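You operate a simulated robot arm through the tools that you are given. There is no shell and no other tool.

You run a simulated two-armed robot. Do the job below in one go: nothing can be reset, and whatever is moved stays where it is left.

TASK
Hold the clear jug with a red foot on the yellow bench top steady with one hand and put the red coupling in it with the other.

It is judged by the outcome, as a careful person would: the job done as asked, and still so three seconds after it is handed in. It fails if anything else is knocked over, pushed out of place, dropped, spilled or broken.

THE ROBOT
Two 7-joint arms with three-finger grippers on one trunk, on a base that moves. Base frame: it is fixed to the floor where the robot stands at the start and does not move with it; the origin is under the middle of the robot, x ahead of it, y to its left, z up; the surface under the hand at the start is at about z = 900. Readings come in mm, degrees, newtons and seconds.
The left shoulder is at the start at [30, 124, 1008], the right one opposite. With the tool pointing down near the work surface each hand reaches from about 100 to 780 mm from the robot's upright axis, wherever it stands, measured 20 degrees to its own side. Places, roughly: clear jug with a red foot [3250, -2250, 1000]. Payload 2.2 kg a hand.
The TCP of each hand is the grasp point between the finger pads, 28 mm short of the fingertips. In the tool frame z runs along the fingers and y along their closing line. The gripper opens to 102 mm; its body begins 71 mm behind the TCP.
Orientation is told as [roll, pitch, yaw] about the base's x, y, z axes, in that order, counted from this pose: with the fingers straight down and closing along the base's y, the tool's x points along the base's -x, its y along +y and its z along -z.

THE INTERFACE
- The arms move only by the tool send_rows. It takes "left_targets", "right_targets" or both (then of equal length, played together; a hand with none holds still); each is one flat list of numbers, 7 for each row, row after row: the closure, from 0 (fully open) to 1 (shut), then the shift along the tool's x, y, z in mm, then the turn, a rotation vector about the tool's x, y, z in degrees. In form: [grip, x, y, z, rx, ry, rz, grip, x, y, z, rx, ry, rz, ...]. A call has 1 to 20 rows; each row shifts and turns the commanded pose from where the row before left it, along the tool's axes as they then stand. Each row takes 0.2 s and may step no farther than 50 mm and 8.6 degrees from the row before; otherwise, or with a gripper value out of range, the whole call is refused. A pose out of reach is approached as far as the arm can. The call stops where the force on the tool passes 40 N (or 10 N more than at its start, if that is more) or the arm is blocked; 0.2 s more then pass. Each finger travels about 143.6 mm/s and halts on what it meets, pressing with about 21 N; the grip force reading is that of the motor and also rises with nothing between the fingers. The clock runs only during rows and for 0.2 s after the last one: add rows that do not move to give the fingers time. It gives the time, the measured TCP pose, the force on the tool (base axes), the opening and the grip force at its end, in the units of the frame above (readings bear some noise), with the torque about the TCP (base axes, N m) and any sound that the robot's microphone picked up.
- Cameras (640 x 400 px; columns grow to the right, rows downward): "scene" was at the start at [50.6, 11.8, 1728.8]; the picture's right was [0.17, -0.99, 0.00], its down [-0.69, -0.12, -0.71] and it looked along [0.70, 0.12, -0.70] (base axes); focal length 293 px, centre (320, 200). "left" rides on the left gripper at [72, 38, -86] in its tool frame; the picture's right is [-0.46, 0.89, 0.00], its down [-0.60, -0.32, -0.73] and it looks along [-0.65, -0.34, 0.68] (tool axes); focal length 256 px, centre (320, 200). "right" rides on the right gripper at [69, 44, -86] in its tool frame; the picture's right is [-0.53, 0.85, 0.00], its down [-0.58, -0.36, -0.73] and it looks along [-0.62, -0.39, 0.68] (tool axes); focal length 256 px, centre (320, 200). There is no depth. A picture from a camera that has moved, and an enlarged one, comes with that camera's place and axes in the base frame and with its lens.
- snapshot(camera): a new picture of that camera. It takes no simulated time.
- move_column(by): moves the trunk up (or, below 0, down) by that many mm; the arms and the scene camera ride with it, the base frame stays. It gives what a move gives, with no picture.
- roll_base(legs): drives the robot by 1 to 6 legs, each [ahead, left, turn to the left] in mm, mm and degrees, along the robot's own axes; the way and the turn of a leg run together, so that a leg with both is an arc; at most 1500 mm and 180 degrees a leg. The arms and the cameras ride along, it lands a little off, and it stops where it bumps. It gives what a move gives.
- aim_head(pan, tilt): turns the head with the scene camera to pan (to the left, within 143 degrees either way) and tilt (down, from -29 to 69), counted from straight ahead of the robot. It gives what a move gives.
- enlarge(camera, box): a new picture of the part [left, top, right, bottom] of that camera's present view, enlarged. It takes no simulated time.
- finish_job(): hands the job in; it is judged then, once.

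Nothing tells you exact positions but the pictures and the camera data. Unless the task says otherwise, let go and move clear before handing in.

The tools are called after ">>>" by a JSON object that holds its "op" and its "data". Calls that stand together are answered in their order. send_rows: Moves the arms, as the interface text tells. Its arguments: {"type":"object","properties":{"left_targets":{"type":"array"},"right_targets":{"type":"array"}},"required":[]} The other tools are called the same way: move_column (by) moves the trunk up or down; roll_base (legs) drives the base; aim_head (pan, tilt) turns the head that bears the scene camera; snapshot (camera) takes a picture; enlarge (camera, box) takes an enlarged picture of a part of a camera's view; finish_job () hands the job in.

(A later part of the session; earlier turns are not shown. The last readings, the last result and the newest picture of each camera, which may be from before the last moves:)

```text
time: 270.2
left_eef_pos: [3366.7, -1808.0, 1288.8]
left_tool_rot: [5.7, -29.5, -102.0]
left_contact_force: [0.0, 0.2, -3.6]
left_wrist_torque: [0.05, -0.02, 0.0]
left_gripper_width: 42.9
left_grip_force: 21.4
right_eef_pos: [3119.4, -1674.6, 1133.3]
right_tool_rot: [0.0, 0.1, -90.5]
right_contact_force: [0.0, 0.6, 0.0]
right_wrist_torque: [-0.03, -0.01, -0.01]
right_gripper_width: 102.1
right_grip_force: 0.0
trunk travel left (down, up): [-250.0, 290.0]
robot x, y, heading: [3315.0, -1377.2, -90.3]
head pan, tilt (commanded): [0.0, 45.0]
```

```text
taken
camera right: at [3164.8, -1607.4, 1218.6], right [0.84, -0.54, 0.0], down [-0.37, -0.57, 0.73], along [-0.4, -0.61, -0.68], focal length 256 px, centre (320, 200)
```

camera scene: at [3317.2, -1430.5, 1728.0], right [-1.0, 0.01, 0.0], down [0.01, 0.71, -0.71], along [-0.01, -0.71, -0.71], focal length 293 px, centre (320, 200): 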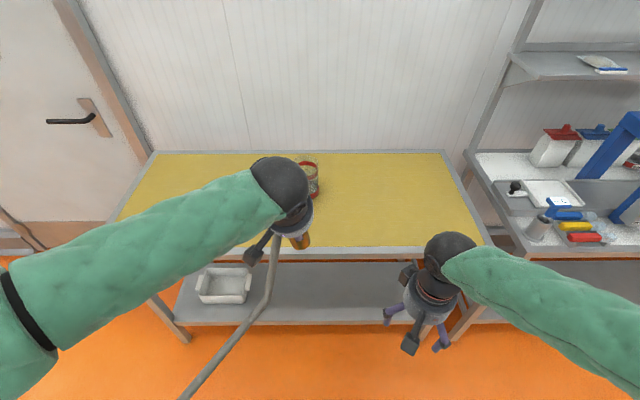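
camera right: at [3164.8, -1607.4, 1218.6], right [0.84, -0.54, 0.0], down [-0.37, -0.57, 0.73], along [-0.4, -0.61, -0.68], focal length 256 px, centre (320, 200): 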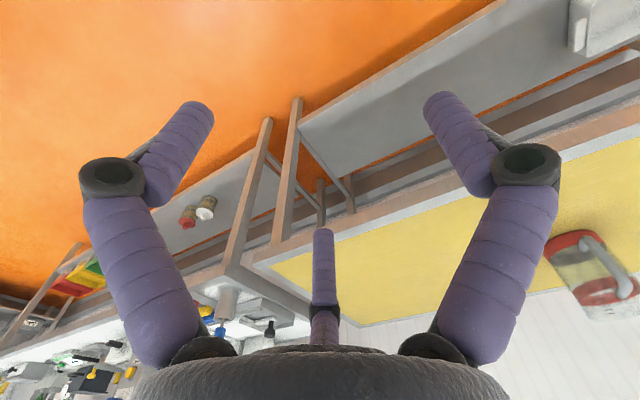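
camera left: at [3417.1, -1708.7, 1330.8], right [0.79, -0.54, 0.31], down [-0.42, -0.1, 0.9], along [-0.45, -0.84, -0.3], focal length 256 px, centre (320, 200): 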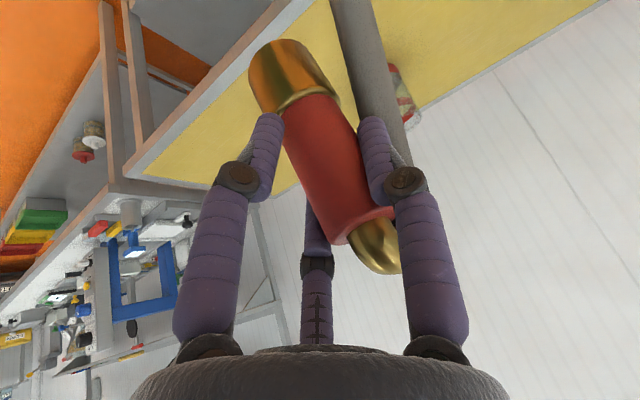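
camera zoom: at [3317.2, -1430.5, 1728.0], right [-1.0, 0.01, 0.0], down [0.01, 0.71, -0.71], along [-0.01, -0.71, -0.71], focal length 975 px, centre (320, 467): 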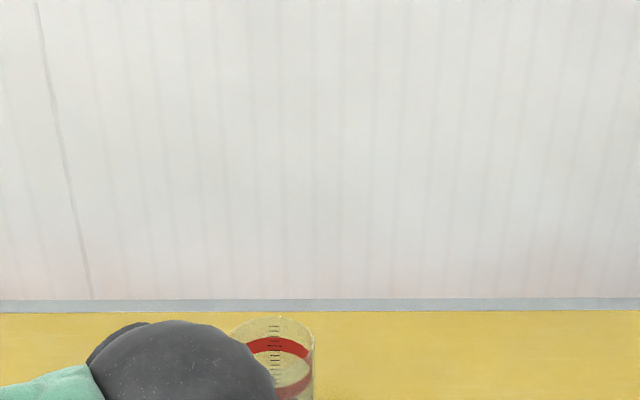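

The hose shows a bend now, so I'll check its path on my left side before going on.

>>> {"op": "aim_head", "data": {"pan": 40, "tilt": 60}}

>>> {"op": "snapshot", "data": {"camera": "scene"}}

>>> {"op": "aim_head", "data": {"pan": 90, "tilt": 50}}

>>> {"op": "snapshot", "data": {"camera": "scene"}}

>>> {"op": "aim_head", "data": {"pan": 143, "tilt": 25}}

>>> {"op": "snapshot", "data": {"camera": "scene"}}

```text
time: 271.3
left_eef_pos: [3366.6, -1806.7, 1288.7]
left_tool_rot: [5.7, -29.5, -102.1]
left_contact_force: [0.4, -0.1, -3.2]
left_wrist_torque: [0.09, -0.02, -0.03]
left_gripper_width: 42.6
left_grip_force: 20.6
right_eef_pos: [3120.8, -1673.9, 1133.0]
right_tool_rot: [0.0, 0.1, -90.5]
right_contact_force: [0.5, 0.0, -0.2]
right_wrist_torque: [0.0, -0.02, 0.0]
right_gripper_width: 102.0
right_grip_force: 0.2
trunk travel left (down, up): [-250.0, 290.0]
robot x, y, heading: [3314.9, -1370.4, -90.6]
head pan, tilt (commanded): [40.0, 60.0]
```

```text
taken
camera scene: at [3360.3, -1400.7, 1708.6], right [-0.77, -0.63, 0.0], down [-0.55, 0.67, -0.5], along [0.32, -0.39, -0.87], focal length 293 px, centre (320, 200)
```

scene: 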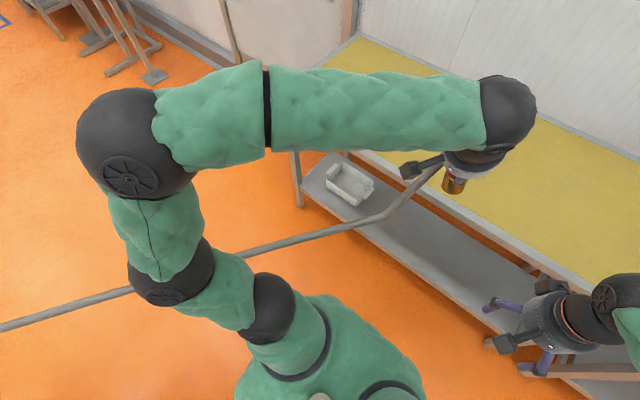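

```text
time: 272.5
left_eef_pos: [3366.2, -1805.5, 1289.2]
left_tool_rot: [5.7, -29.5, -101.9]
left_contact_force: [-0.5, -0.1, -2.9]
left_wrist_torque: [0.03, -0.02, 0.02]
left_gripper_width: 42.8
left_grip_force: 21.7
right_eef_pos: [3120.2, -1674.8, 1132.4]
right_tool_rot: [0.0, 0.1, -90.5]
right_contact_force: [0.0, 0.2, -1.0]
right_wrist_torque: [-0.02, 0.01, 0.01]
right_gripper_width: 101.9
right_grip_force: 0.1
trunk travel left (down, up): [-250.0, 290.0]
robot x, y, heading: [3315.3, -1377.5, -90.5]
head pan, tilt (commanded): [90.0, 50.0]
```

```text
taken
camera scene: at [3395.0, -1350.0, 1721.1], right [-0.01, -1.0, 0.0], down [-0.77, 0.01, -0.64], along [0.64, -0.01, -0.77], focal length 293 px, centre (320, 200)
```

scene: 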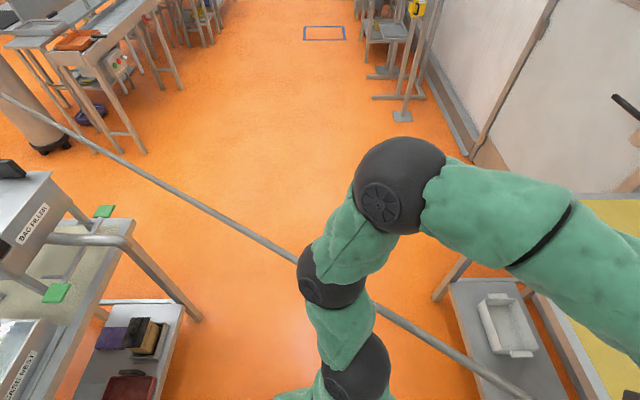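

```text
time: 273.7
left_eef_pos: [3364.9, -1807.7, 1289.1]
left_tool_rot: [5.7, -29.5, -102.0]
left_contact_force: [0.7, -0.5, -3.4]
left_wrist_torque: [0.06, -0.01, -0.01]
left_gripper_width: 42.5
left_grip_force: 20.9
right_eef_pos: [3119.7, -1674.6, 1133.5]
right_tool_rot: [0.0, 0.0, -90.5]
right_contact_force: [0.6, -0.1, -0.2]
right_wrist_torque: [0.03, 0.0, -0.01]
right_gripper_width: 102.2
right_grip_force: 0.0
trunk travel left (down, up): [-250.0, 290.0]
robot x, y, heading: [3312.9, -1376.8, -90.5]
head pan, tilt (commanded): [143.0, 25.0]
```

```text
taken
camera scene: at [3374.2, -1276.2, 1758.6], right [0.79, -0.61, 0.0], down [-0.26, -0.33, -0.91], along [0.55, 0.72, -0.42], focal length 293 px, centre (320, 200)
```

scene: 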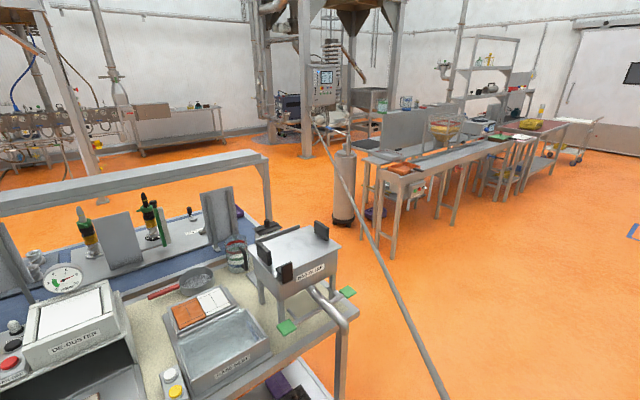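

>>> {"op": "aim_head", "data": {"pan": 60, "tilt": 65}}

>>> {"op": "snapshot", "data": {"camera": "scene"}}

>>> {"op": "enlarge", "data": {"camera": "scene", "box": [240, 100, 600, 325]}}

```text
time: 275.3
left_eef_pos: [3366.7, -1807.1, 1289.0]
left_tool_rot: [5.7, -29.5, -102.0]
left_contact_force: [0.1, -0.9, -2.7]
left_wrist_torque: [0.07, 0.04, -0.03]
left_gripper_width: 42.6
left_grip_force: 21.1
right_eef_pos: [3119.9, -1674.9, 1132.8]
right_tool_rot: [0.0, 0.1, -90.5]
right_contact_force: [0.1, 0.3, 0.3]
right_wrist_torque: [-0.01, -0.02, 0.01]
right_gripper_width: 102.0
right_grip_force: 0.1
trunk travel left (down, up): [-250.0, 290.0]
robot x, y, heading: [3319.7, -1377.6, -90.7]
head pan, tilt (commanded): [60.0, 65.0]
```

```text
taken
camera scene: at [3370.3, -1380.0, 1703.0], right [-0.51, -0.86, 0.0], down [-0.78, 0.46, -0.42], along [0.36, -0.21, -0.91], focal length 293 px, centre (320, 200)
```

scene: 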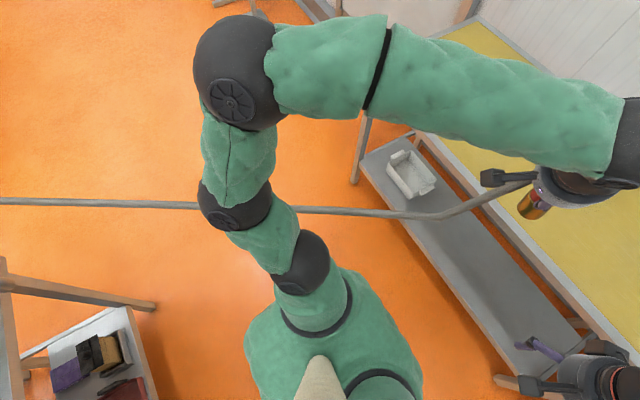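

```text
1.78 times, centred on (420, 212) of scene
camera zoom: at [3370.3, -1380.0, 1703.0], right [-0.51, -0.86, 0.0], down [-0.78, 0.46, -0.42], along [0.36, -0.21, -0.91], focal length 520 px, centre (142, 178)
```

zoom: 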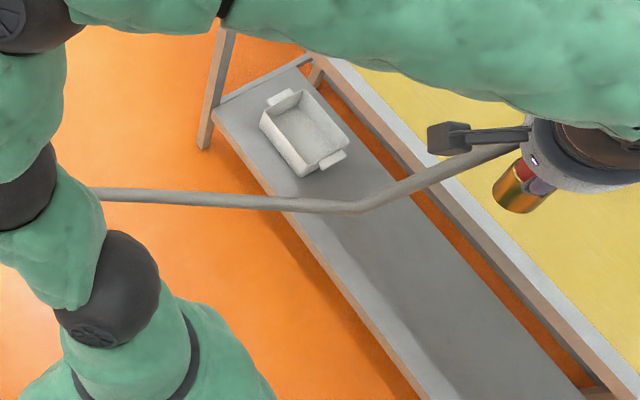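

>>> {"op": "roll_base", "data": {"legs": [[0, -150, 0.5]]}}

>>> {"op": "aim_head", "data": {"pan": 10, "tilt": 45}}

>>> {"op": "snapshot", "data": {"camera": "scene"}}

>>> {"op": "snapshot", "data": {"camera": "right"}}

```text
time: 276.7
left_eef_pos: [3215.2, -1806.6, 1288.0]
left_tool_rot: [5.8, -29.5, -101.9]
left_contact_force: [0.3, 0.4, -3.4]
left_wrist_torque: [0.04, -0.07, 0.0]
left_gripper_width: 42.5
left_grip_force: 20.7
right_eef_pos: [2968.8, -1675.6, 1132.2]
right_tool_rot: [0.1, 0.1, -90.2]
right_contact_force: [-0.2, -0.5, -0.3]
right_wrist_torque: [-0.01, -0.05, -0.01]
right_gripper_width: 102.2
right_grip_force: 0.2
trunk travel left (down, up): [-250.0, 290.0]
robot x, y, heading: [3166.1, -1373.8, -90.1]
head pan, tilt (commanded): [60.0, 65.0]
```

```text
time: 277.8
left_eef_pos: [3216.3, -1805.3, 1288.7]
left_tool_rot: [5.8, -29.5, -101.6]
left_contact_force: [-0.5, 0.5, -3.1]
left_wrist_torque: [0.07, -0.01, -0.01]
left_gripper_width: 42.5
left_grip_force: 21.4
right_eef_pos: [2969.9, -1675.3, 1132.2]
right_tool_rot: [0.0, 0.0, -90.2]
right_contact_force: [0.1, -0.3, -1.0]
right_wrist_torque: [-0.01, -0.01, -0.01]
right_gripper_width: 102.0
right_grip_force: 0.0
trunk travel left (down, up): [-250.0, 290.0]
robot x, y, heading: [3163.3, -1374.9, -90.3]
head pan, tilt (commanded): [10.0, 45.0]
```

```text
taken
camera scene: at [3180.4, -1428.2, 1728.0], right [-0.99, -0.17, 0.0], down [-0.12, 0.7, -0.71], along [0.12, -0.7, -0.71], focal length 293 px, centre (320, 200)
```

scene: 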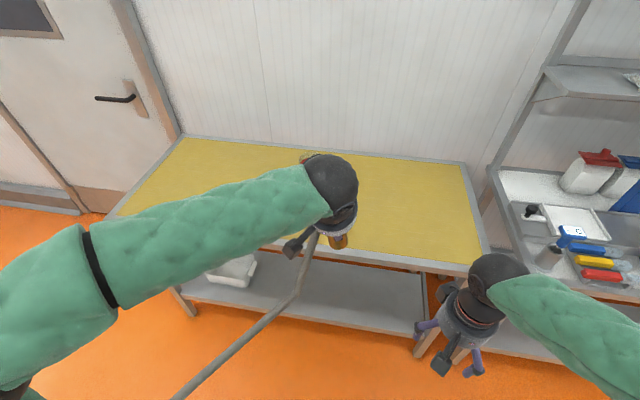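

```text
taken
camera right: at [3014.7, -1607.1, 1218.6], right [0.84, -0.54, 0.0], down [-0.37, -0.58, 0.73], along [-0.39, -0.62, -0.68], focal length 256 px, centre (320, 200)
```

right: 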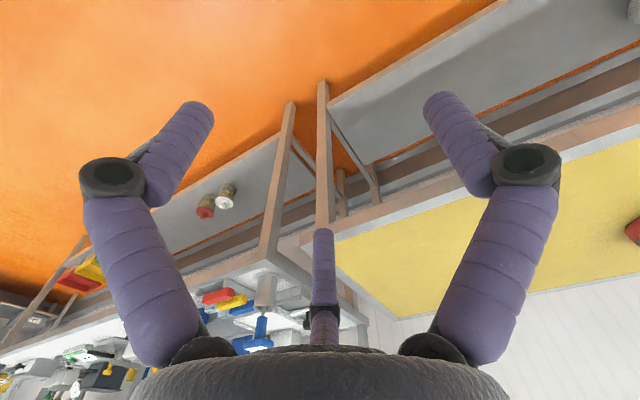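

>>> {"op": "send_rows", "data": {"left_targets": [1, 7.5, 41, 0, 0, 0, 0, 1, 7.5, 41, 0, 0, 0, 0, 1, 7.5, 41, 0, 0, 0, 0, 1, 7.5, 41, 0, 0, 0, 0, 1, 7.5, 41, 0, 0, 0, 0, 1, 7.5, 41, 0, 0, 0, 0]}}

>>> {"op": "snapshot", "data": {"camera": "scene"}}

>>> {"op": "enlarge", "data": {"camera": "scene", "box": [250, 110, 410, 210]}}

```text
time: 279.2
left_eef_pos: [3465.8, -1806.3, 1286.9]
left_tool_rot: [5.7, -29.4, -101.6]
left_contact_force: [-0.2, 1.1, -2.3]
left_wrist_torque: [0.04, -0.04, 0.0]
left_gripper_width: 42.8
left_grip_force: 20.9
right_eef_pos: [2971.6, -1674.3, 1134.7]
right_tool_rot: [0.0, 0.1, -90.4]
right_contact_force: [0.7, 0.6, -0.5]
right_wrist_torque: [0.0, -0.01, 0.01]
right_gripper_width: 101.9
right_grip_force: 0.1
trunk travel left (down, up): [-250.0, 290.0]
robot x, y, heading: [3170.6, -1373.4, -90.5]
head pan, tilt (commanded): [10.0, 45.0]
```

```text
taken
camera scene: at [3181.0, -1428.0, 1728.0], right [-0.99, -0.17, 0.0], down [-0.12, 0.7, -0.71], along [0.12, -0.7, -0.71], focal length 293 px, centre (320, 200)
```

scene: 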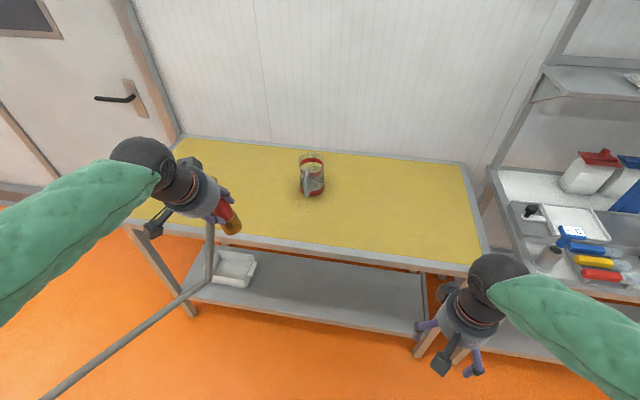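

```text
4.00 times, centred on (330, 160) of scene
camera zoom: at [3181.0, -1428.0, 1728.0], right [-0.99, -0.17, 0.0], down [-0.12, 0.7, -0.71], along [0.12, -0.7, -0.71], focal length 1170 px, centre (280, 360)
```

zoom: 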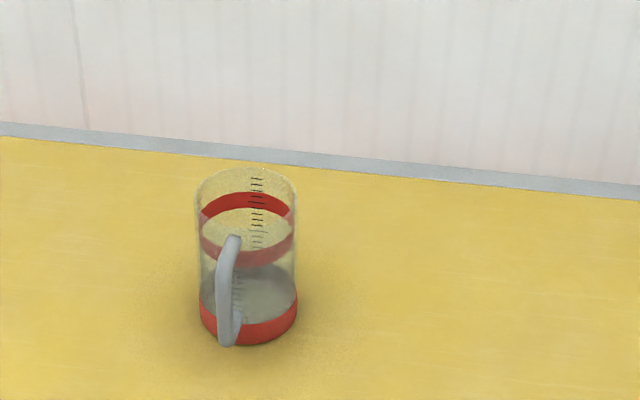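

The jug is clear now: axis at about [3362, -2307], rim at z about 1046, diameter about 97 mm, with its handle pointing straight at me. I'll drive closer so the right hand can hold the handle and the left can insert the coupling.

>>> {"op": "roll_base", "data": {"legs": [[230, 120, 0.4]]}}

>>> {"op": "aim_head", "data": {"pan": 0, "tilt": 50}}

>>> {"op": "snapshot", "data": {"camera": "scene"}}

>>> {"op": "enlarge", "data": {"camera": "scene", "box": [220, 80, 380, 200]}}

>>> {"op": "snapshot", "data": {"camera": "right"}}

```text
time: 281.1
left_eef_pos: [3585.9, -2037.4, 1285.4]
left_tool_rot: [5.7, -29.4, -101.5]
left_contact_force: [0.4, -0.7, -3.4]
left_wrist_torque: [0.07, -0.01, 0.0]
left_gripper_width: 42.7
left_grip_force: 21.0
right_eef_pos: [3091.7, -1906.7, 1132.9]
right_tool_rot: [0.0, 0.1, -90.0]
right_contact_force: [0.0, -0.8, 0.2]
right_wrist_torque: [0.04, 0.04, 0.0]
right_gripper_width: 101.9
right_grip_force: 0.1
trunk travel left (down, up): [-250.0, 290.0]
robot x, y, heading: [3283.0, -1608.7, -90.0]
head pan, tilt (commanded): [10.0, 45.0]
```

```text
time: 281.8
left_eef_pos: [3584.0, -2035.5, 1285.3]
left_tool_rot: [5.7, -29.4, -101.5]
left_contact_force: [-0.4, -0.7, -2.7]
left_wrist_torque: [0.03, -0.01, -0.01]
left_gripper_width: 42.7
left_grip_force: 20.3
right_eef_pos: [3089.8, -1905.8, 1133.1]
right_tool_rot: [0.1, 0.1, -90.0]
right_contact_force: [0.1, 0.5, 0.4]
right_wrist_torque: [-0.02, 0.0, 0.01]
right_gripper_width: 102.0
right_grip_force: 0.1
trunk travel left (down, up): [-250.0, 290.0]
robot x, y, heading: [3286.4, -1608.7, -90.1]
head pan, tilt (commanded): [0.0, 50.0]
```

```text
taken
camera scene: at [3285.3, -1655.4, 1721.1], right [-1.0, 0.0, 0.0], down [0.0, 0.77, -0.64], along [0.0, -0.64, -0.77], focal length 293 px, centre (320, 200)
```

scene: 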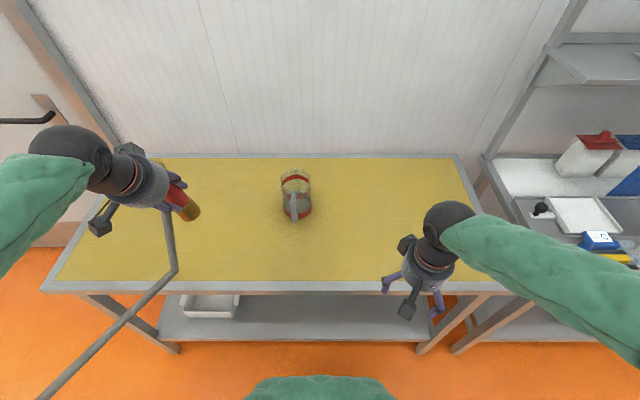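

```text
3.33 times, centred on (300, 140) of scene
camera zoom: at [3285.3, -1655.4, 1721.1], right [-1.0, 0.0, 0.0], down [0.0, 0.77, -0.64], along [0.0, -0.64, -0.77], focal length 975 px, centre (387, 400)
```

zoom: 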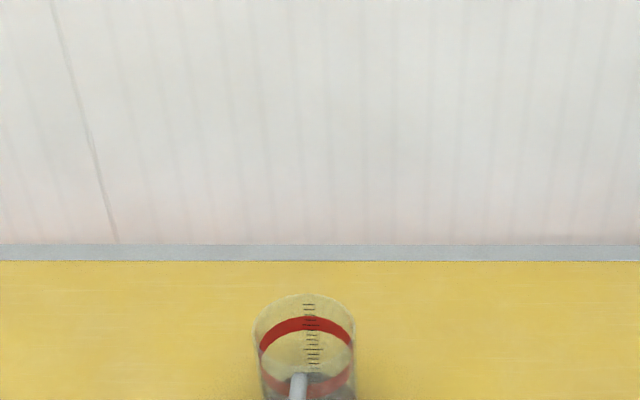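

```text
taken
camera right: at [3134.6, -1838.1, 1218.6], right [0.85, -0.53, 0.0], down [-0.37, -0.58, 0.73], along [-0.39, -0.62, -0.68], focal length 256 px, centre (320, 200)
```

right: 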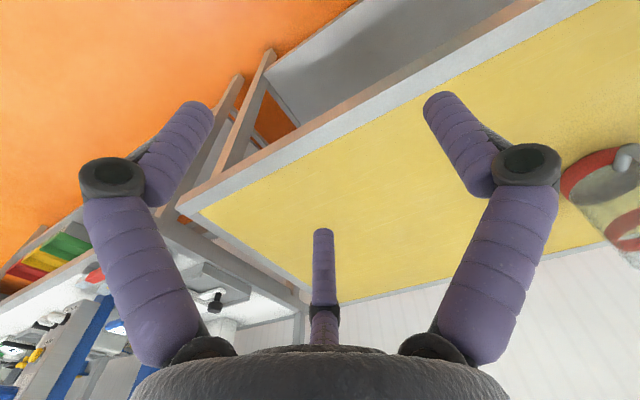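

>>> {"op": "enlarge", "data": {"camera": "scene", "box": [250, 150, 350, 240]}}

>>> {"op": "enlarge", "data": {"camera": "scene", "box": [40, 110, 240, 310]}}

```text
4.44 times, centred on (300, 195) of scene
camera zoom: at [3285.3, -1655.4, 1721.1], right [-1.0, 0.0, 0.0], down [0.0, 0.77, -0.64], along [0.0, -0.64, -0.77], focal length 1301 px, centre (409, 222)
```

zoom: 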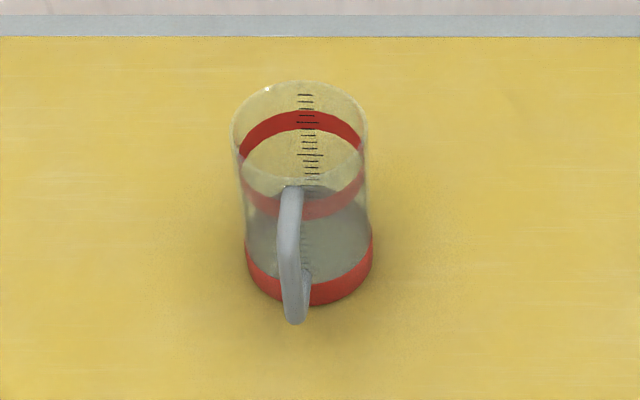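

```text
2.00 times, centred on (140, 210) of scene
camera zoom: at [3285.3, -1655.4, 1721.1], right [-1.0, 0.0, 0.0], down [0.0, 0.77, -0.64], along [0.0, -0.64, -0.77], focal length 585 px, centre (680, 180)
```

zoom: 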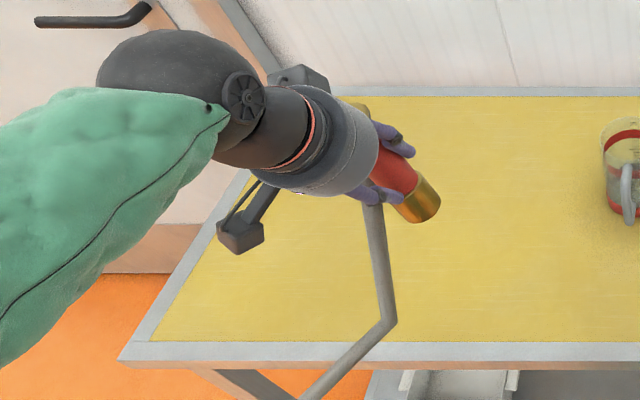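

Now I'll bring the right hand up and pitch it forward so it can take the handle from my side.

>>> {"op": "send_rows", "data": {"right_targets": [0.2, -22.3, 33.3, -9.5, 0, 0, 0, 0.2, -22.3, 33.3, -9.5, 0, 0, 0, 0.2, -22.3, 33.3, -9.5, 0, 0, 0, 0.2, -22.3, 33.3, -9.5, 0, 0, 0, 0.2, -22.3, 33.3, -9.5, 0, 0, 0, 0.2, -22.3, 33.3, -9.5, 0, 0, 0, 0.2, 0, 0, 0, 0, -7.5, 0, 0.2, 0, 0, 0, 0, -7.5, 0, 0.2, 0, 0, 0, 0, -7.5, 0, 0.2, 0, 0, 0, 0, -7.5, 0, 0.2, 0, 0, 0, 0, -7.5, 0, 0.2, 0, 0, 0, 0, -7.5, 0, 0.2, 0, 0, 0, 0, -7.5, 0, 0.2, 0, 0, 0, 0, -7.5, 0]}}

>>> {"op": "snapshot", "data": {"camera": "right"}}

>>> {"op": "snapshot", "data": {"camera": "scene"}}

```text
time: 284.8
left_eef_pos: [3584.8, -2035.2, 1286.8]
left_tool_rot: [5.7, -29.5, -101.4]
left_contact_force: [-0.1, 0.6, -3.5]
left_wrist_torque: [0.06, 0.0, 0.0]
left_gripper_width: 42.4
left_grip_force: 21.2
right_eef_pos: [3291.2, -2040.2, 1190.6]
right_tool_rot: [0.2, -60.1, -90.1]
right_contact_force: [1.0, -0.3, -0.1]
right_wrist_torque: [0.02, 0.01, 0.01]
right_gripper_width: 81.9
right_grip_force: 0.2
trunk travel left (down, up): [-250.0, 290.0]
robot x, y, heading: [3291.4, -1602.6, -89.9]
head pan, tilt (commanded): [0.0, 50.0]
```

```text
taken
camera right: at [3334.9, -1932.0, 1173.4], right [0.84, -0.27, 0.46], down [-0.37, 0.35, 0.86], along [-0.39, -0.9, 0.19], focal length 256 px, centre (320, 200)
```

right: 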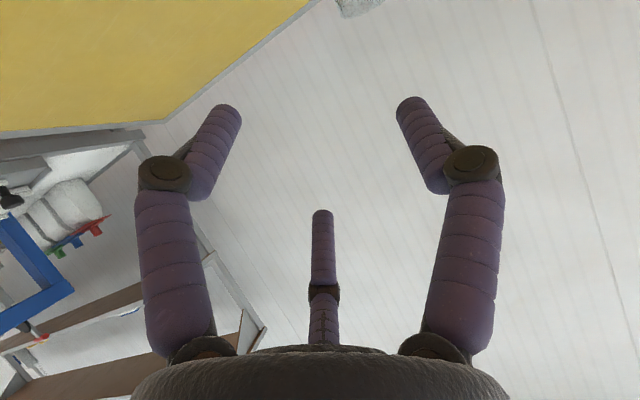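

```text
taken
camera scene: at [3285.4, -1655.5, 1721.1], right [-1.0, 0.0, 0.0], down [0.0, 0.77, -0.64], along [0.0, -0.64, -0.77], focal length 293 px, centre (320, 200)
```

scene: 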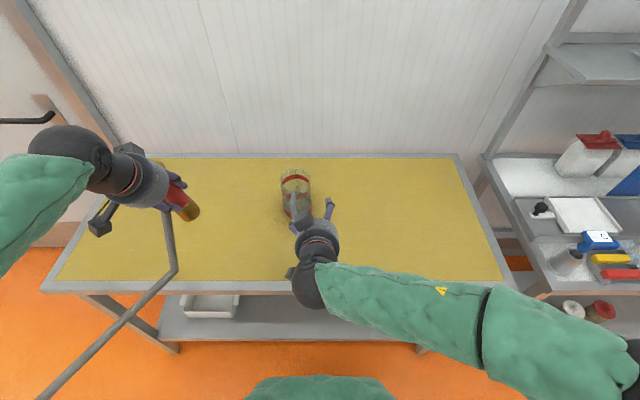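

>>> {"op": "send_rows", "data": {"right_targets": [0.35, 17.9, 16, 25.3, 0, 0, 0, 0.35, 17.9, 16, 25.3, 0, 0, 0, 0.35, 17.9, 16, 25.3, 0, 0, 0, 0.35, 17.9, 16, 25.3, 0, 0, 0, 0.35, 17.9, 16, 25.3, 0, 0, 0]}}

>>> {"op": "snapshot", "data": {"camera": "right"}}

>>> {"op": "enlarge", "data": {"camera": "scene", "box": [240, 140, 380, 260]}}

>>> {"op": "snapshot", "data": {"camera": "left"}}

```text
time: 286.0
left_eef_pos: [3586.4, -2037.0, 1287.3]
left_tool_rot: [5.8, -29.3, -101.5]
left_contact_force: [0.3, -0.1, -2.8]
left_wrist_torque: [0.07, 0.0, -0.04]
left_gripper_width: 42.8
left_grip_force: 20.6
right_eef_pos: [3371.9, -2106.0, 1049.9]
right_tool_rot: [0.2, -59.8, -90.2]
right_contact_force: [0.1, -1.1, 0.1]
right_wrist_torque: [0.0, 0.03, -0.01]
right_gripper_width: 66.0
right_grip_force: 0.0
trunk travel left (down, up): [-250.0, 290.0]
robot x, y, heading: [3283.4, -1605.3, -90.3]
head pan, tilt (commanded): [0.0, 50.0]
```

```text
taken
camera right: at [3416.3, -1998.7, 1032.8], right [0.84, -0.27, 0.46], down [-0.37, 0.34, 0.87], along [-0.39, -0.9, 0.19], focal length 256 px, centre (320, 200)
```

right: 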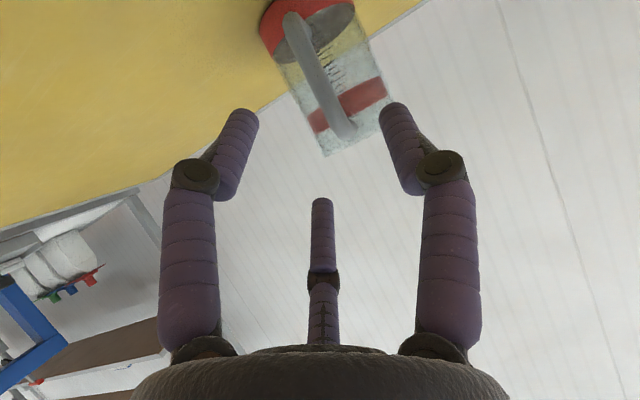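

```text
3.33 times, centred on (310, 200) of scene
camera zoom: at [3286.6, -1656.9, 1721.1], right [-1.0, 0.0, 0.0], down [0.0, 0.77, -0.64], along [0.0, -0.64, -0.77], focal length 975 px, centre (353, 200)
```

zoom: 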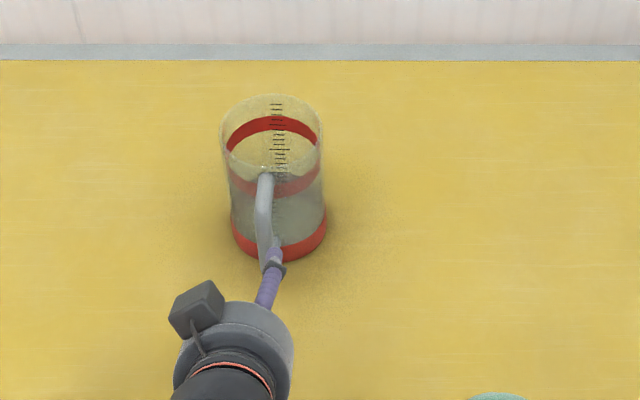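

```text
taken
camera left: at [3636.8, -1937.9, 1327.8], right [0.79, -0.53, 0.3], down [-0.42, -0.1, 0.9], along [-0.45, -0.84, -0.3], focal length 256 px, centre (320, 200)
```

left: 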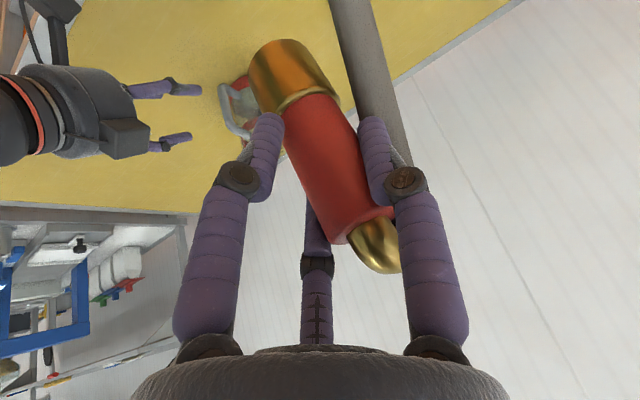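

>>> {"op": "enlarge", "data": {"camera": "right", "box": [220, 0, 440, 165]}}

```text
2.42 times, centred on (330, 82) of right
camera zoom: at [3416.3, -1998.7, 1032.8], right [0.84, -0.27, 0.46], down [-0.37, 0.34, 0.87], along [-0.39, -0.9, 0.19], focal length 621 px, centre (296, 485)
```

zoom: 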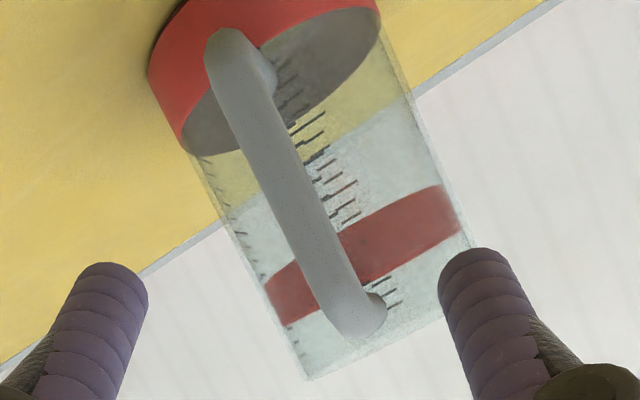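

The handle bar is on the tool axis, at about [3371, -2218, 985]. I'll move in partway and check.

>>> {"op": "send_rows", "data": {"right_targets": [0.35, 0, 0, 35, 0, 0, 0, 0.35, 0, 0, 35, 0, 0, 0]}}

>>> {"op": "snapshot", "data": {"camera": "right"}}

>>> {"op": "enlarge", "data": {"camera": "scene", "box": [240, 140, 380, 260]}}

```text
time: 286.6
left_eef_pos: [3584.8, -2037.2, 1285.9]
left_tool_rot: [5.8, -29.4, -101.6]
left_contact_force: [0.4, 0.2, -2.7]
left_wrist_torque: [0.08, 0.0, 0.01]
left_gripper_width: 42.9
left_grip_force: 20.8
right_eef_pos: [3372.2, -2164.3, 1016.6]
right_tool_rot: [0.0, -59.8, -89.9]
right_contact_force: [-0.1, -0.2, -0.3]
right_wrist_torque: [-0.01, -0.01, 0.0]
right_gripper_width: 66.4
right_grip_force: 0.0
trunk travel left (down, up): [-250.0, 290.0]
robot x, y, heading: [3283.5, -1606.1, -90.2]
head pan, tilt (commanded): [0.0, 50.0]
```

```text
taken
camera right: at [3415.7, -2057.4, 998.6], right [0.85, -0.27, 0.46], down [-0.36, 0.34, 0.87], along [-0.39, -0.9, 0.19], focal length 256 px, centre (320, 200)
```

right: 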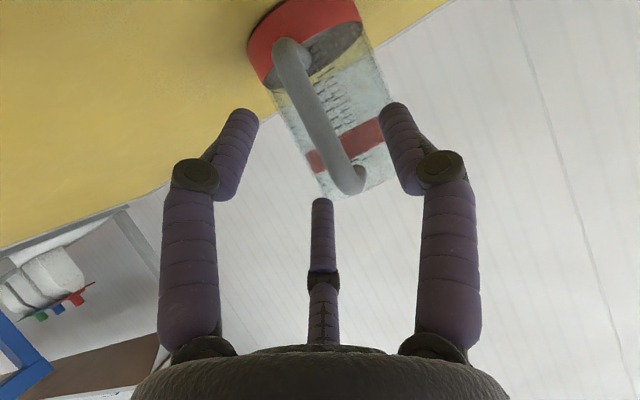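

```text
3.33 times, centred on (310, 200) of scene
camera zoom: at [3285.6, -1656.5, 1721.1], right [-1.0, 0.0, 0.0], down [0.0, 0.77, -0.64], along [0.0, -0.64, -0.77], focal length 975 px, centre (353, 200)
```

zoom: 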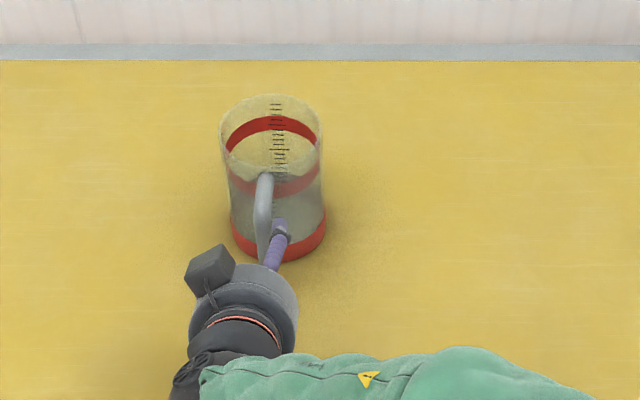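

>>> {"op": "send_rows", "data": {"right_targets": [0.5, 0, -0.5, 17, 0, 0, 0, 0.5, 0, -0.5, 17, 0, 0, 0, 0.5, 0, 0, 16, 0, 0, 0]}}

>>> {"op": "snapshot", "data": {"camera": "right"}}

>>> {"op": "enlarge", "data": {"camera": "scene", "box": [240, 140, 380, 260]}}

```text
time: 287.4
left_eef_pos: [3585.9, -2036.7, 1285.8]
left_tool_rot: [5.7, -29.4, -101.4]
left_contact_force: [1.0, -0.3, -3.7]
left_wrist_torque: [0.05, -0.02, -0.03]
left_gripper_width: 42.5
left_grip_force: 21.1
right_eef_pos: [3369.3, -2210.2, 989.8]
right_tool_rot: [0.1, -59.9, -89.9]
right_contact_force: [-0.5, -0.4, 0.3]
right_wrist_torque: [0.02, 0.03, -0.02]
right_gripper_width: 50.9
right_grip_force: 0.1
trunk travel left (down, up): [-250.0, 290.0]
robot x, y, heading: [3288.2, -1606.0, -89.6]
head pan, tilt (commanded): [0.0, 50.0]
```

```text
taken
camera right: at [3413.8, -2101.6, 972.3], right [0.85, -0.27, 0.46], down [-0.36, 0.34, 0.87], along [-0.39, -0.9, 0.19], focal length 256 px, centre (320, 200)
```

right: 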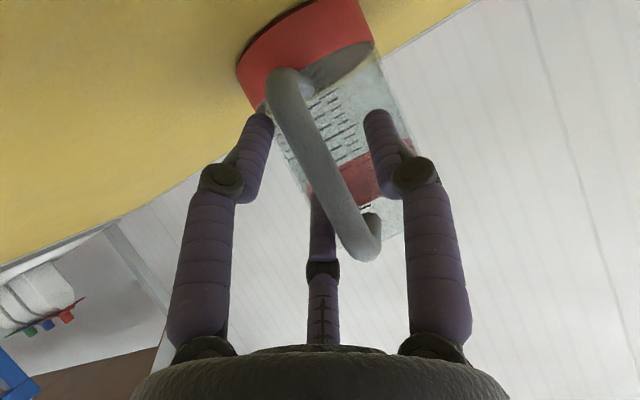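

```text
3.33 times, centred on (310, 200) of scene
camera zoom: at [3285.8, -1656.9, 1721.1], right [-1.0, 0.0, 0.0], down [0.0, 0.77, -0.64], along [0.0, -0.64, -0.77], focal length 975 px, centre (353, 200)
```

zoom: 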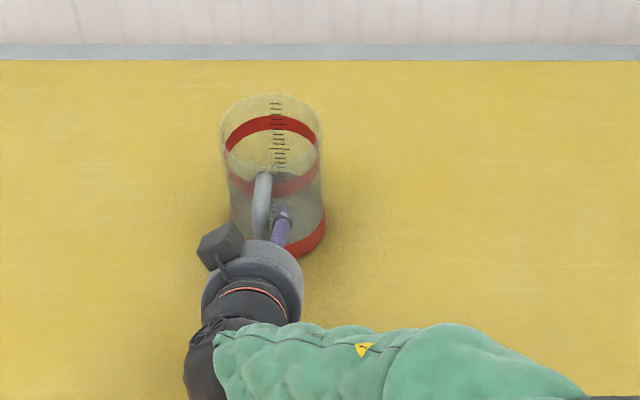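

>>> {"op": "send_rows", "data": {"right_targets": [0.5, 0, 4.5, 0, 0, 0, 0, 0.6, 0, 0, 0, 0, 0, 0]}}

>>> {"op": "snapshot", "data": {"camera": "right"}}

```text
time: 288.0
left_eef_pos: [3585.6, -2035.9, 1286.1]
left_tool_rot: [5.8, -29.3, -101.5]
left_contact_force: [-0.3, -0.1, -3.1]
left_wrist_torque: [-0.01, 0.03, 0.03]
left_gripper_width: 42.8
left_grip_force: 20.9
right_eef_pos: [3374.2, -2208.7, 990.0]
right_tool_rot: [0.1, -59.9, -90.1]
right_contact_force: [0.1, 0.3, -0.1]
right_wrist_torque: [0.0, -0.02, 0.02]
right_gripper_width: 40.7
right_grip_force: 0.0
trunk travel left (down, up): [-250.0, 290.0]
robot x, y, heading: [3286.6, -1607.0, -89.9]
head pan, tilt (commanded): [0.0, 50.0]
```

```text
taken
camera right: at [3417.8, -2101.0, 972.9], right [0.84, -0.27, 0.46], down [-0.37, 0.34, 0.87], along [-0.39, -0.9, 0.19], focal length 256 px, centre (320, 200)
```

right: 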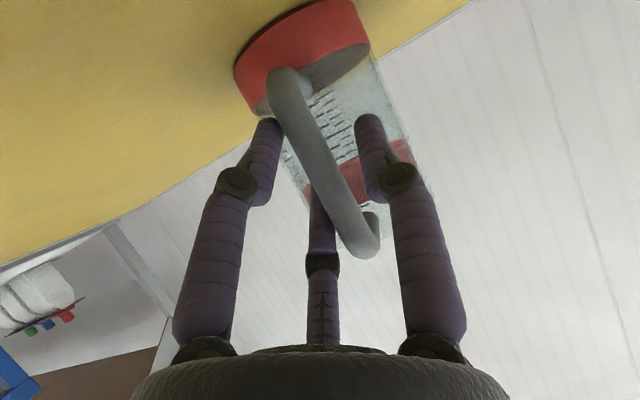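

>>> {"op": "send_rows", "data": {"right_targets": [0.7, 0, 0, 0, 0, 0, 0, 0.78, 0, 0, 0, 0, 0, 0, 0.9, 0, 0, 0, 0, 0, 0, 1, 0, 0, 0, 0, 0, 0]}}

>>> {"op": "snapshot", "data": {"camera": "right"}}

>>> {"op": "enlarge", "data": {"camera": "scene", "box": [240, 140, 380, 260]}}

```text
time: 289.0
left_eef_pos: [3585.2, -2035.4, 1286.3]
left_tool_rot: [5.8, -29.4, -101.6]
left_contact_force: [-0.6, 0.5, -3.0]
left_wrist_torque: [0.05, 0.0, 0.01]
left_gripper_width: 42.7
left_grip_force: 20.7
right_eef_pos: [3372.7, -2208.2, 989.2]
right_tool_rot: [0.2, -59.9, -90.0]
right_contact_force: [-0.5, -0.2, 1.0]
right_wrist_torque: [-0.01, 0.1, 0.0]
right_gripper_width: 24.0
right_grip_force: 20.7
trunk travel left (down, up): [-250.0, 290.0]
robot x, y, heading: [3286.8, -1606.2, -90.1]
head pan, tilt (commanded): [0.0, 50.0]
```

```text
taken
camera right: at [3417.9, -2101.2, 972.7], right [0.84, -0.27, 0.46], down [-0.36, 0.34, 0.87], along [-0.39, -0.9, 0.19], focal length 256 px, centre (320, 200)
```

right: 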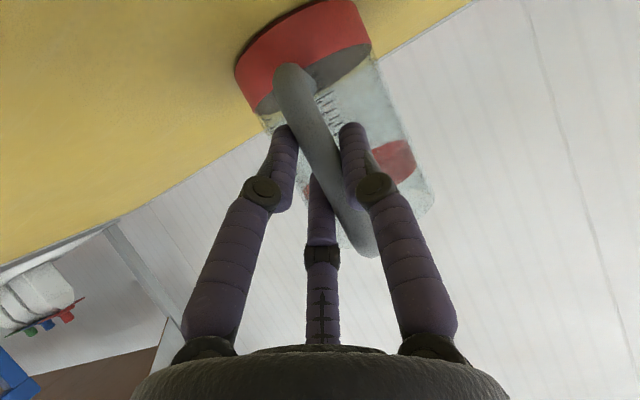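

```text
3.33 times, centred on (310, 200) of scene
camera zoom: at [3285.6, -1656.0, 1721.1], right [-1.0, 0.0, 0.0], down [0.0, 0.77, -0.64], along [0.0, -0.64, -0.77], focal length 975 px, centre (353, 200)
```

zoom: 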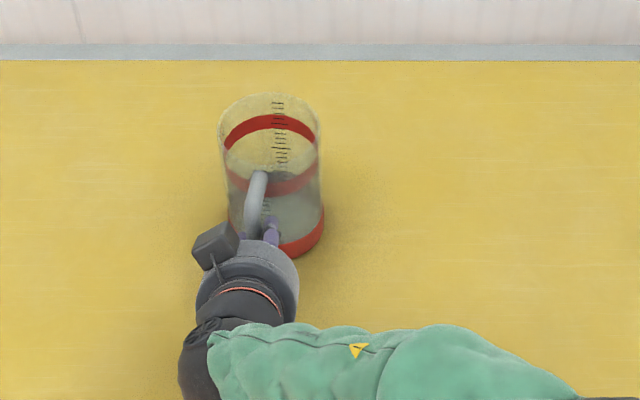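

The right hand now holds the jug firmly by its handle. Before moving the left hand over, I'll check how the coupling and hose sit in it.

>>> {"op": "enlarge", "data": {"camera": "scene", "box": [120, 140, 220, 240]}}

>>> {"op": "enlarge", "data": {"camera": "left", "box": [220, 0, 460, 300]}}

>>> {"op": "aim_head", "data": {"pan": 25, "tilt": 55}}

>>> {"op": "snapshot", "data": {"camera": "scene"}}

```text
4.00 times, centred on (170, 190) of scene
camera zoom: at [3285.6, -1656.0, 1721.1], right [-1.0, 0.0, 0.0], down [0.0, 0.77, -0.64], along [0.0, -0.64, -0.77], focal length 1170 px, centre (920, 240)
```

zoom: 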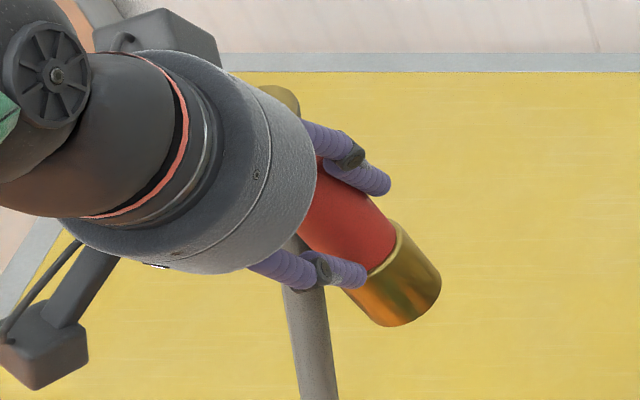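

```text
1.33 times, centred on (340, 150) of left
camera zoom: at [3636.1, -1937.2, 1328.3], right [0.79, -0.53, 0.31], down [-0.42, -0.1, 0.9], along [-0.45, -0.84, -0.3], focal length 341 px, centre (293, 267)
```

zoom: 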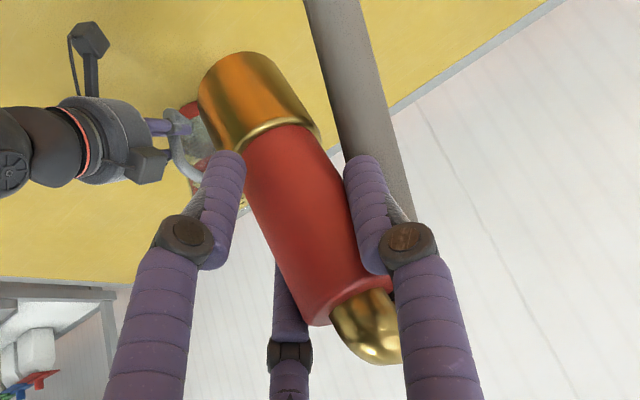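

```text
time: 289.9
left_eef_pos: [3585.4, -2036.5, 1285.8]
left_tool_rot: [5.6, -29.3, -101.4]
left_contact_force: [-0.8, 0.0, -3.2]
left_wrist_torque: [0.04, 0.0, -0.01]
left_gripper_width: 42.6
left_grip_force: 20.8
right_eef_pos: [3374.2, -2208.6, 991.1]
right_tool_rot: [0.1, -59.8, -90.1]
right_contact_force: [-0.3, -0.7, 0.6]
right_wrist_torque: [0.02, 0.12, -0.01]
right_gripper_width: 24.1
right_grip_force: 20.9
trunk travel left (down, up): [-250.0, 290.0]
robot x, y, heading: [3282.2, -1609.0, -89.9]
head pan, tilt (commanded): [25.0, 55.0]
```

```text
taken
camera scene: at [3316.0, -1644.4, 1714.6], right [-0.91, -0.42, 0.0], down [-0.35, 0.74, -0.57], along [0.24, -0.52, -0.82], focal length 293 px, centre (320, 200)
```

scene: 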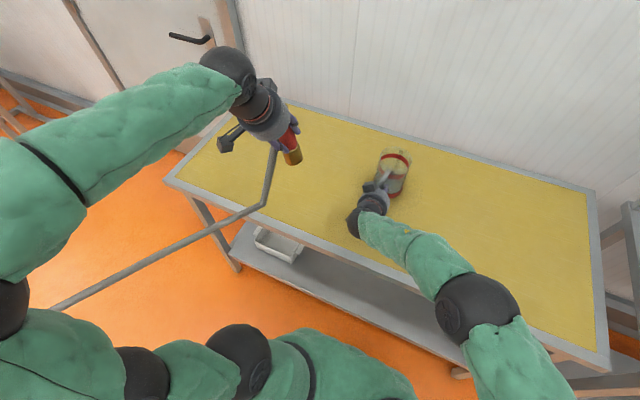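

The coupling is nearly vertical in the hand and the hose hangs on its east side, outside where the jug wall will be. I'll move the left hand over the jug while keeping it high, and watch for tension.

>>> {"op": "send_rows", "data": {"left_targets": [1, -33, -18.6, 16.9, 0, 0, 0, 1, -33, -18.6, 16.9, 0, 0, 0, 1, -33, -18.6, 16.9, 0, 0, 0, 1, -33, -18.6, 16.9, 0, 0, 0, 1, -33, -18.6, 16.9, 0, 0, 0, 1, -33, -18.6, 16.9, 0, 0, 0]}}

>>> {"op": "snapshot", "data": {"camera": "scene"}}

```text
time: 291.3
left_eef_pos: [3440.8, -2242.1, 1284.8]
left_tool_rot: [5.9, -29.4, -101.6]
left_contact_force: [-0.7, -1.0, -3.1]
left_wrist_torque: [0.04, -0.04, -0.02]
left_gripper_width: 42.5
left_grip_force: 21.0
right_eef_pos: [3372.8, -2209.9, 991.4]
right_tool_rot: [0.2, -59.9, -90.3]
right_contact_force: [-1.3, -1.2, 0.5]
right_wrist_torque: [-0.2, 0.15, 0.05]
right_gripper_width: 23.6
right_grip_force: 20.7
trunk travel left (down, up): [-250.0, 290.0]
robot x, y, heading: [3287.0, -1603.6, -89.9]
head pan, tilt (commanded): [25.0, 55.0]
```

```text
taken
camera scene: at [3314.9, -1646.0, 1714.6], right [-0.91, -0.42, 0.0], down [-0.35, 0.74, -0.57], along [0.24, -0.52, -0.82], focal length 293 px, centre (320, 200)
```

scene: 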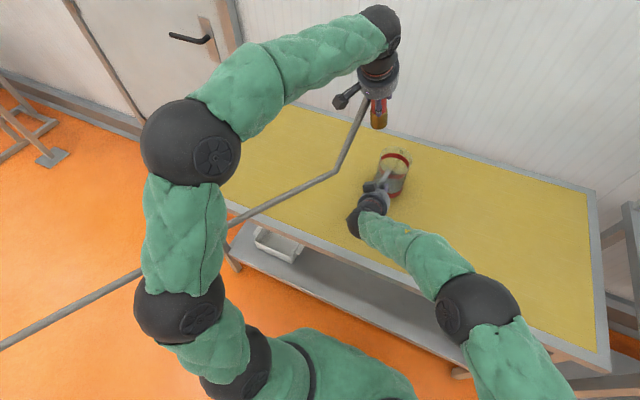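

>>> {"op": "send_rows", "data": {"left_targets": [1, -31.4, -20, 16, 0, 0, 0, 1, -31.4, -20, 16, 0, 0, 0]}}

>>> {"op": "aim_head", "data": {"pan": 0, "tilt": 48}}

>>> {"op": "snapshot", "data": {"camera": "scene"}}

>>> {"op": "enlarge", "data": {"camera": "scene", "box": [220, 80, 380, 240]}}

>>> {"op": "snapshot", "data": {"camera": "left"}}

>>> {"op": "snapshot", "data": {"camera": "right"}}

```text
time: 291.9
left_eef_pos: [3390.8, -2304.2, 1286.1]
left_tool_rot: [5.7, -29.5, -101.4]
left_contact_force: [-0.1, -0.8, -3.1]
left_wrist_torque: [0.11, -0.01, -0.01]
left_gripper_width: 42.6
left_grip_force: 21.7
right_eef_pos: [3372.0, -2209.5, 990.4]
right_tool_rot: [0.2, -60.0, -90.3]
right_contact_force: [0.1, -0.5, -0.4]
right_wrist_torque: [-0.17, 0.14, 0.01]
right_gripper_width: 23.8
right_grip_force: 21.5
trunk travel left (down, up): [-250.0, 290.0]
robot x, y, heading: [3286.3, -1607.9, -90.1]
head pan, tilt (commanded): [25.0, 55.0]
```

```text
time: 292.8
left_eef_pos: [3391.7, -2302.6, 1285.8]
left_tool_rot: [5.6, -29.4, -101.5]
left_contact_force: [1.0, -1.2, -2.8]
left_wrist_torque: [0.04, 0.0, 0.04]
left_gripper_width: 42.6
left_grip_force: 21.2
right_eef_pos: [3374.7, -2209.1, 990.6]
right_tool_rot: [0.2, -59.9, -90.1]
right_contact_force: [1.0, 0.5, 0.4]
right_wrist_torque: [-0.06, 0.09, 0.03]
right_gripper_width: 23.9
right_grip_force: 20.8
trunk travel left (down, up): [-250.0, 290.0]
robot x, y, heading: [3287.1, -1607.0, -90.0]
head pan, tilt (commanded): [0.0, 48.0]
```

```text
taken
camera scene: at [3285.5, -1657.9, 1723.8], right [-1.0, 0.0, 0.0], down [0.0, 0.74, -0.67], along [0.0, -0.67, -0.74], focal length 293 px, centre (320, 200)
```

scene: 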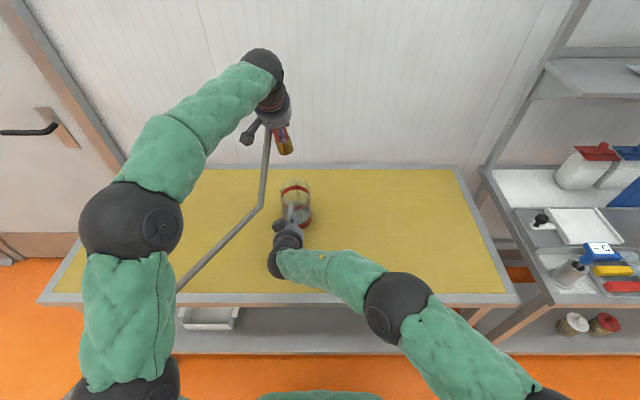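

```text
2.50 times, centred on (300, 160) of scene
camera zoom: at [3285.5, -1657.9, 1723.8], right [-1.0, 0.0, 0.0], down [0.0, 0.74, -0.67], along [0.0, -0.67, -0.74], focal length 732 px, centre (370, 300)
```

zoom: 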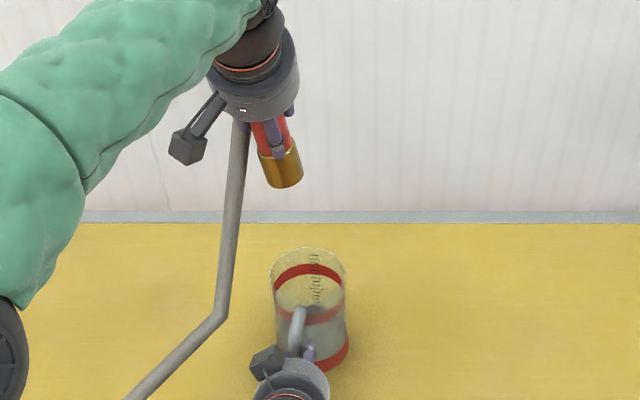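

```text
taken
camera left: at [3442.8, -2204.4, 1328.2], right [0.79, -0.53, 0.31], down [-0.42, -0.1, 0.9], along [-0.45, -0.84, -0.3], focal length 256 px, centre (320, 200)
```

left: 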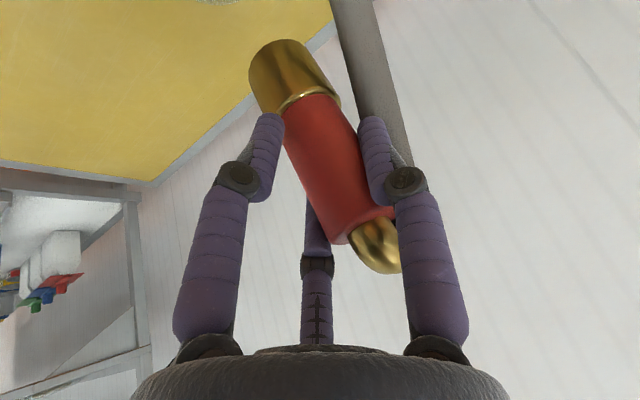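

```text
taken
camera right: at [3417.7, -2101.3, 972.7], right [0.84, -0.27, 0.46], down [-0.36, 0.34, 0.87], along [-0.39, -0.9, 0.19], focal length 256 px, centre (320, 200)
```

right: 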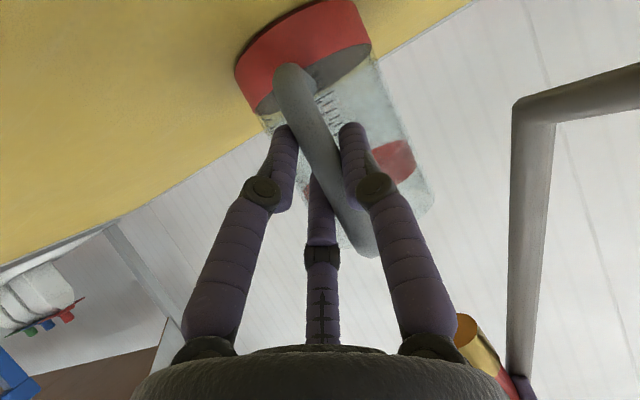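

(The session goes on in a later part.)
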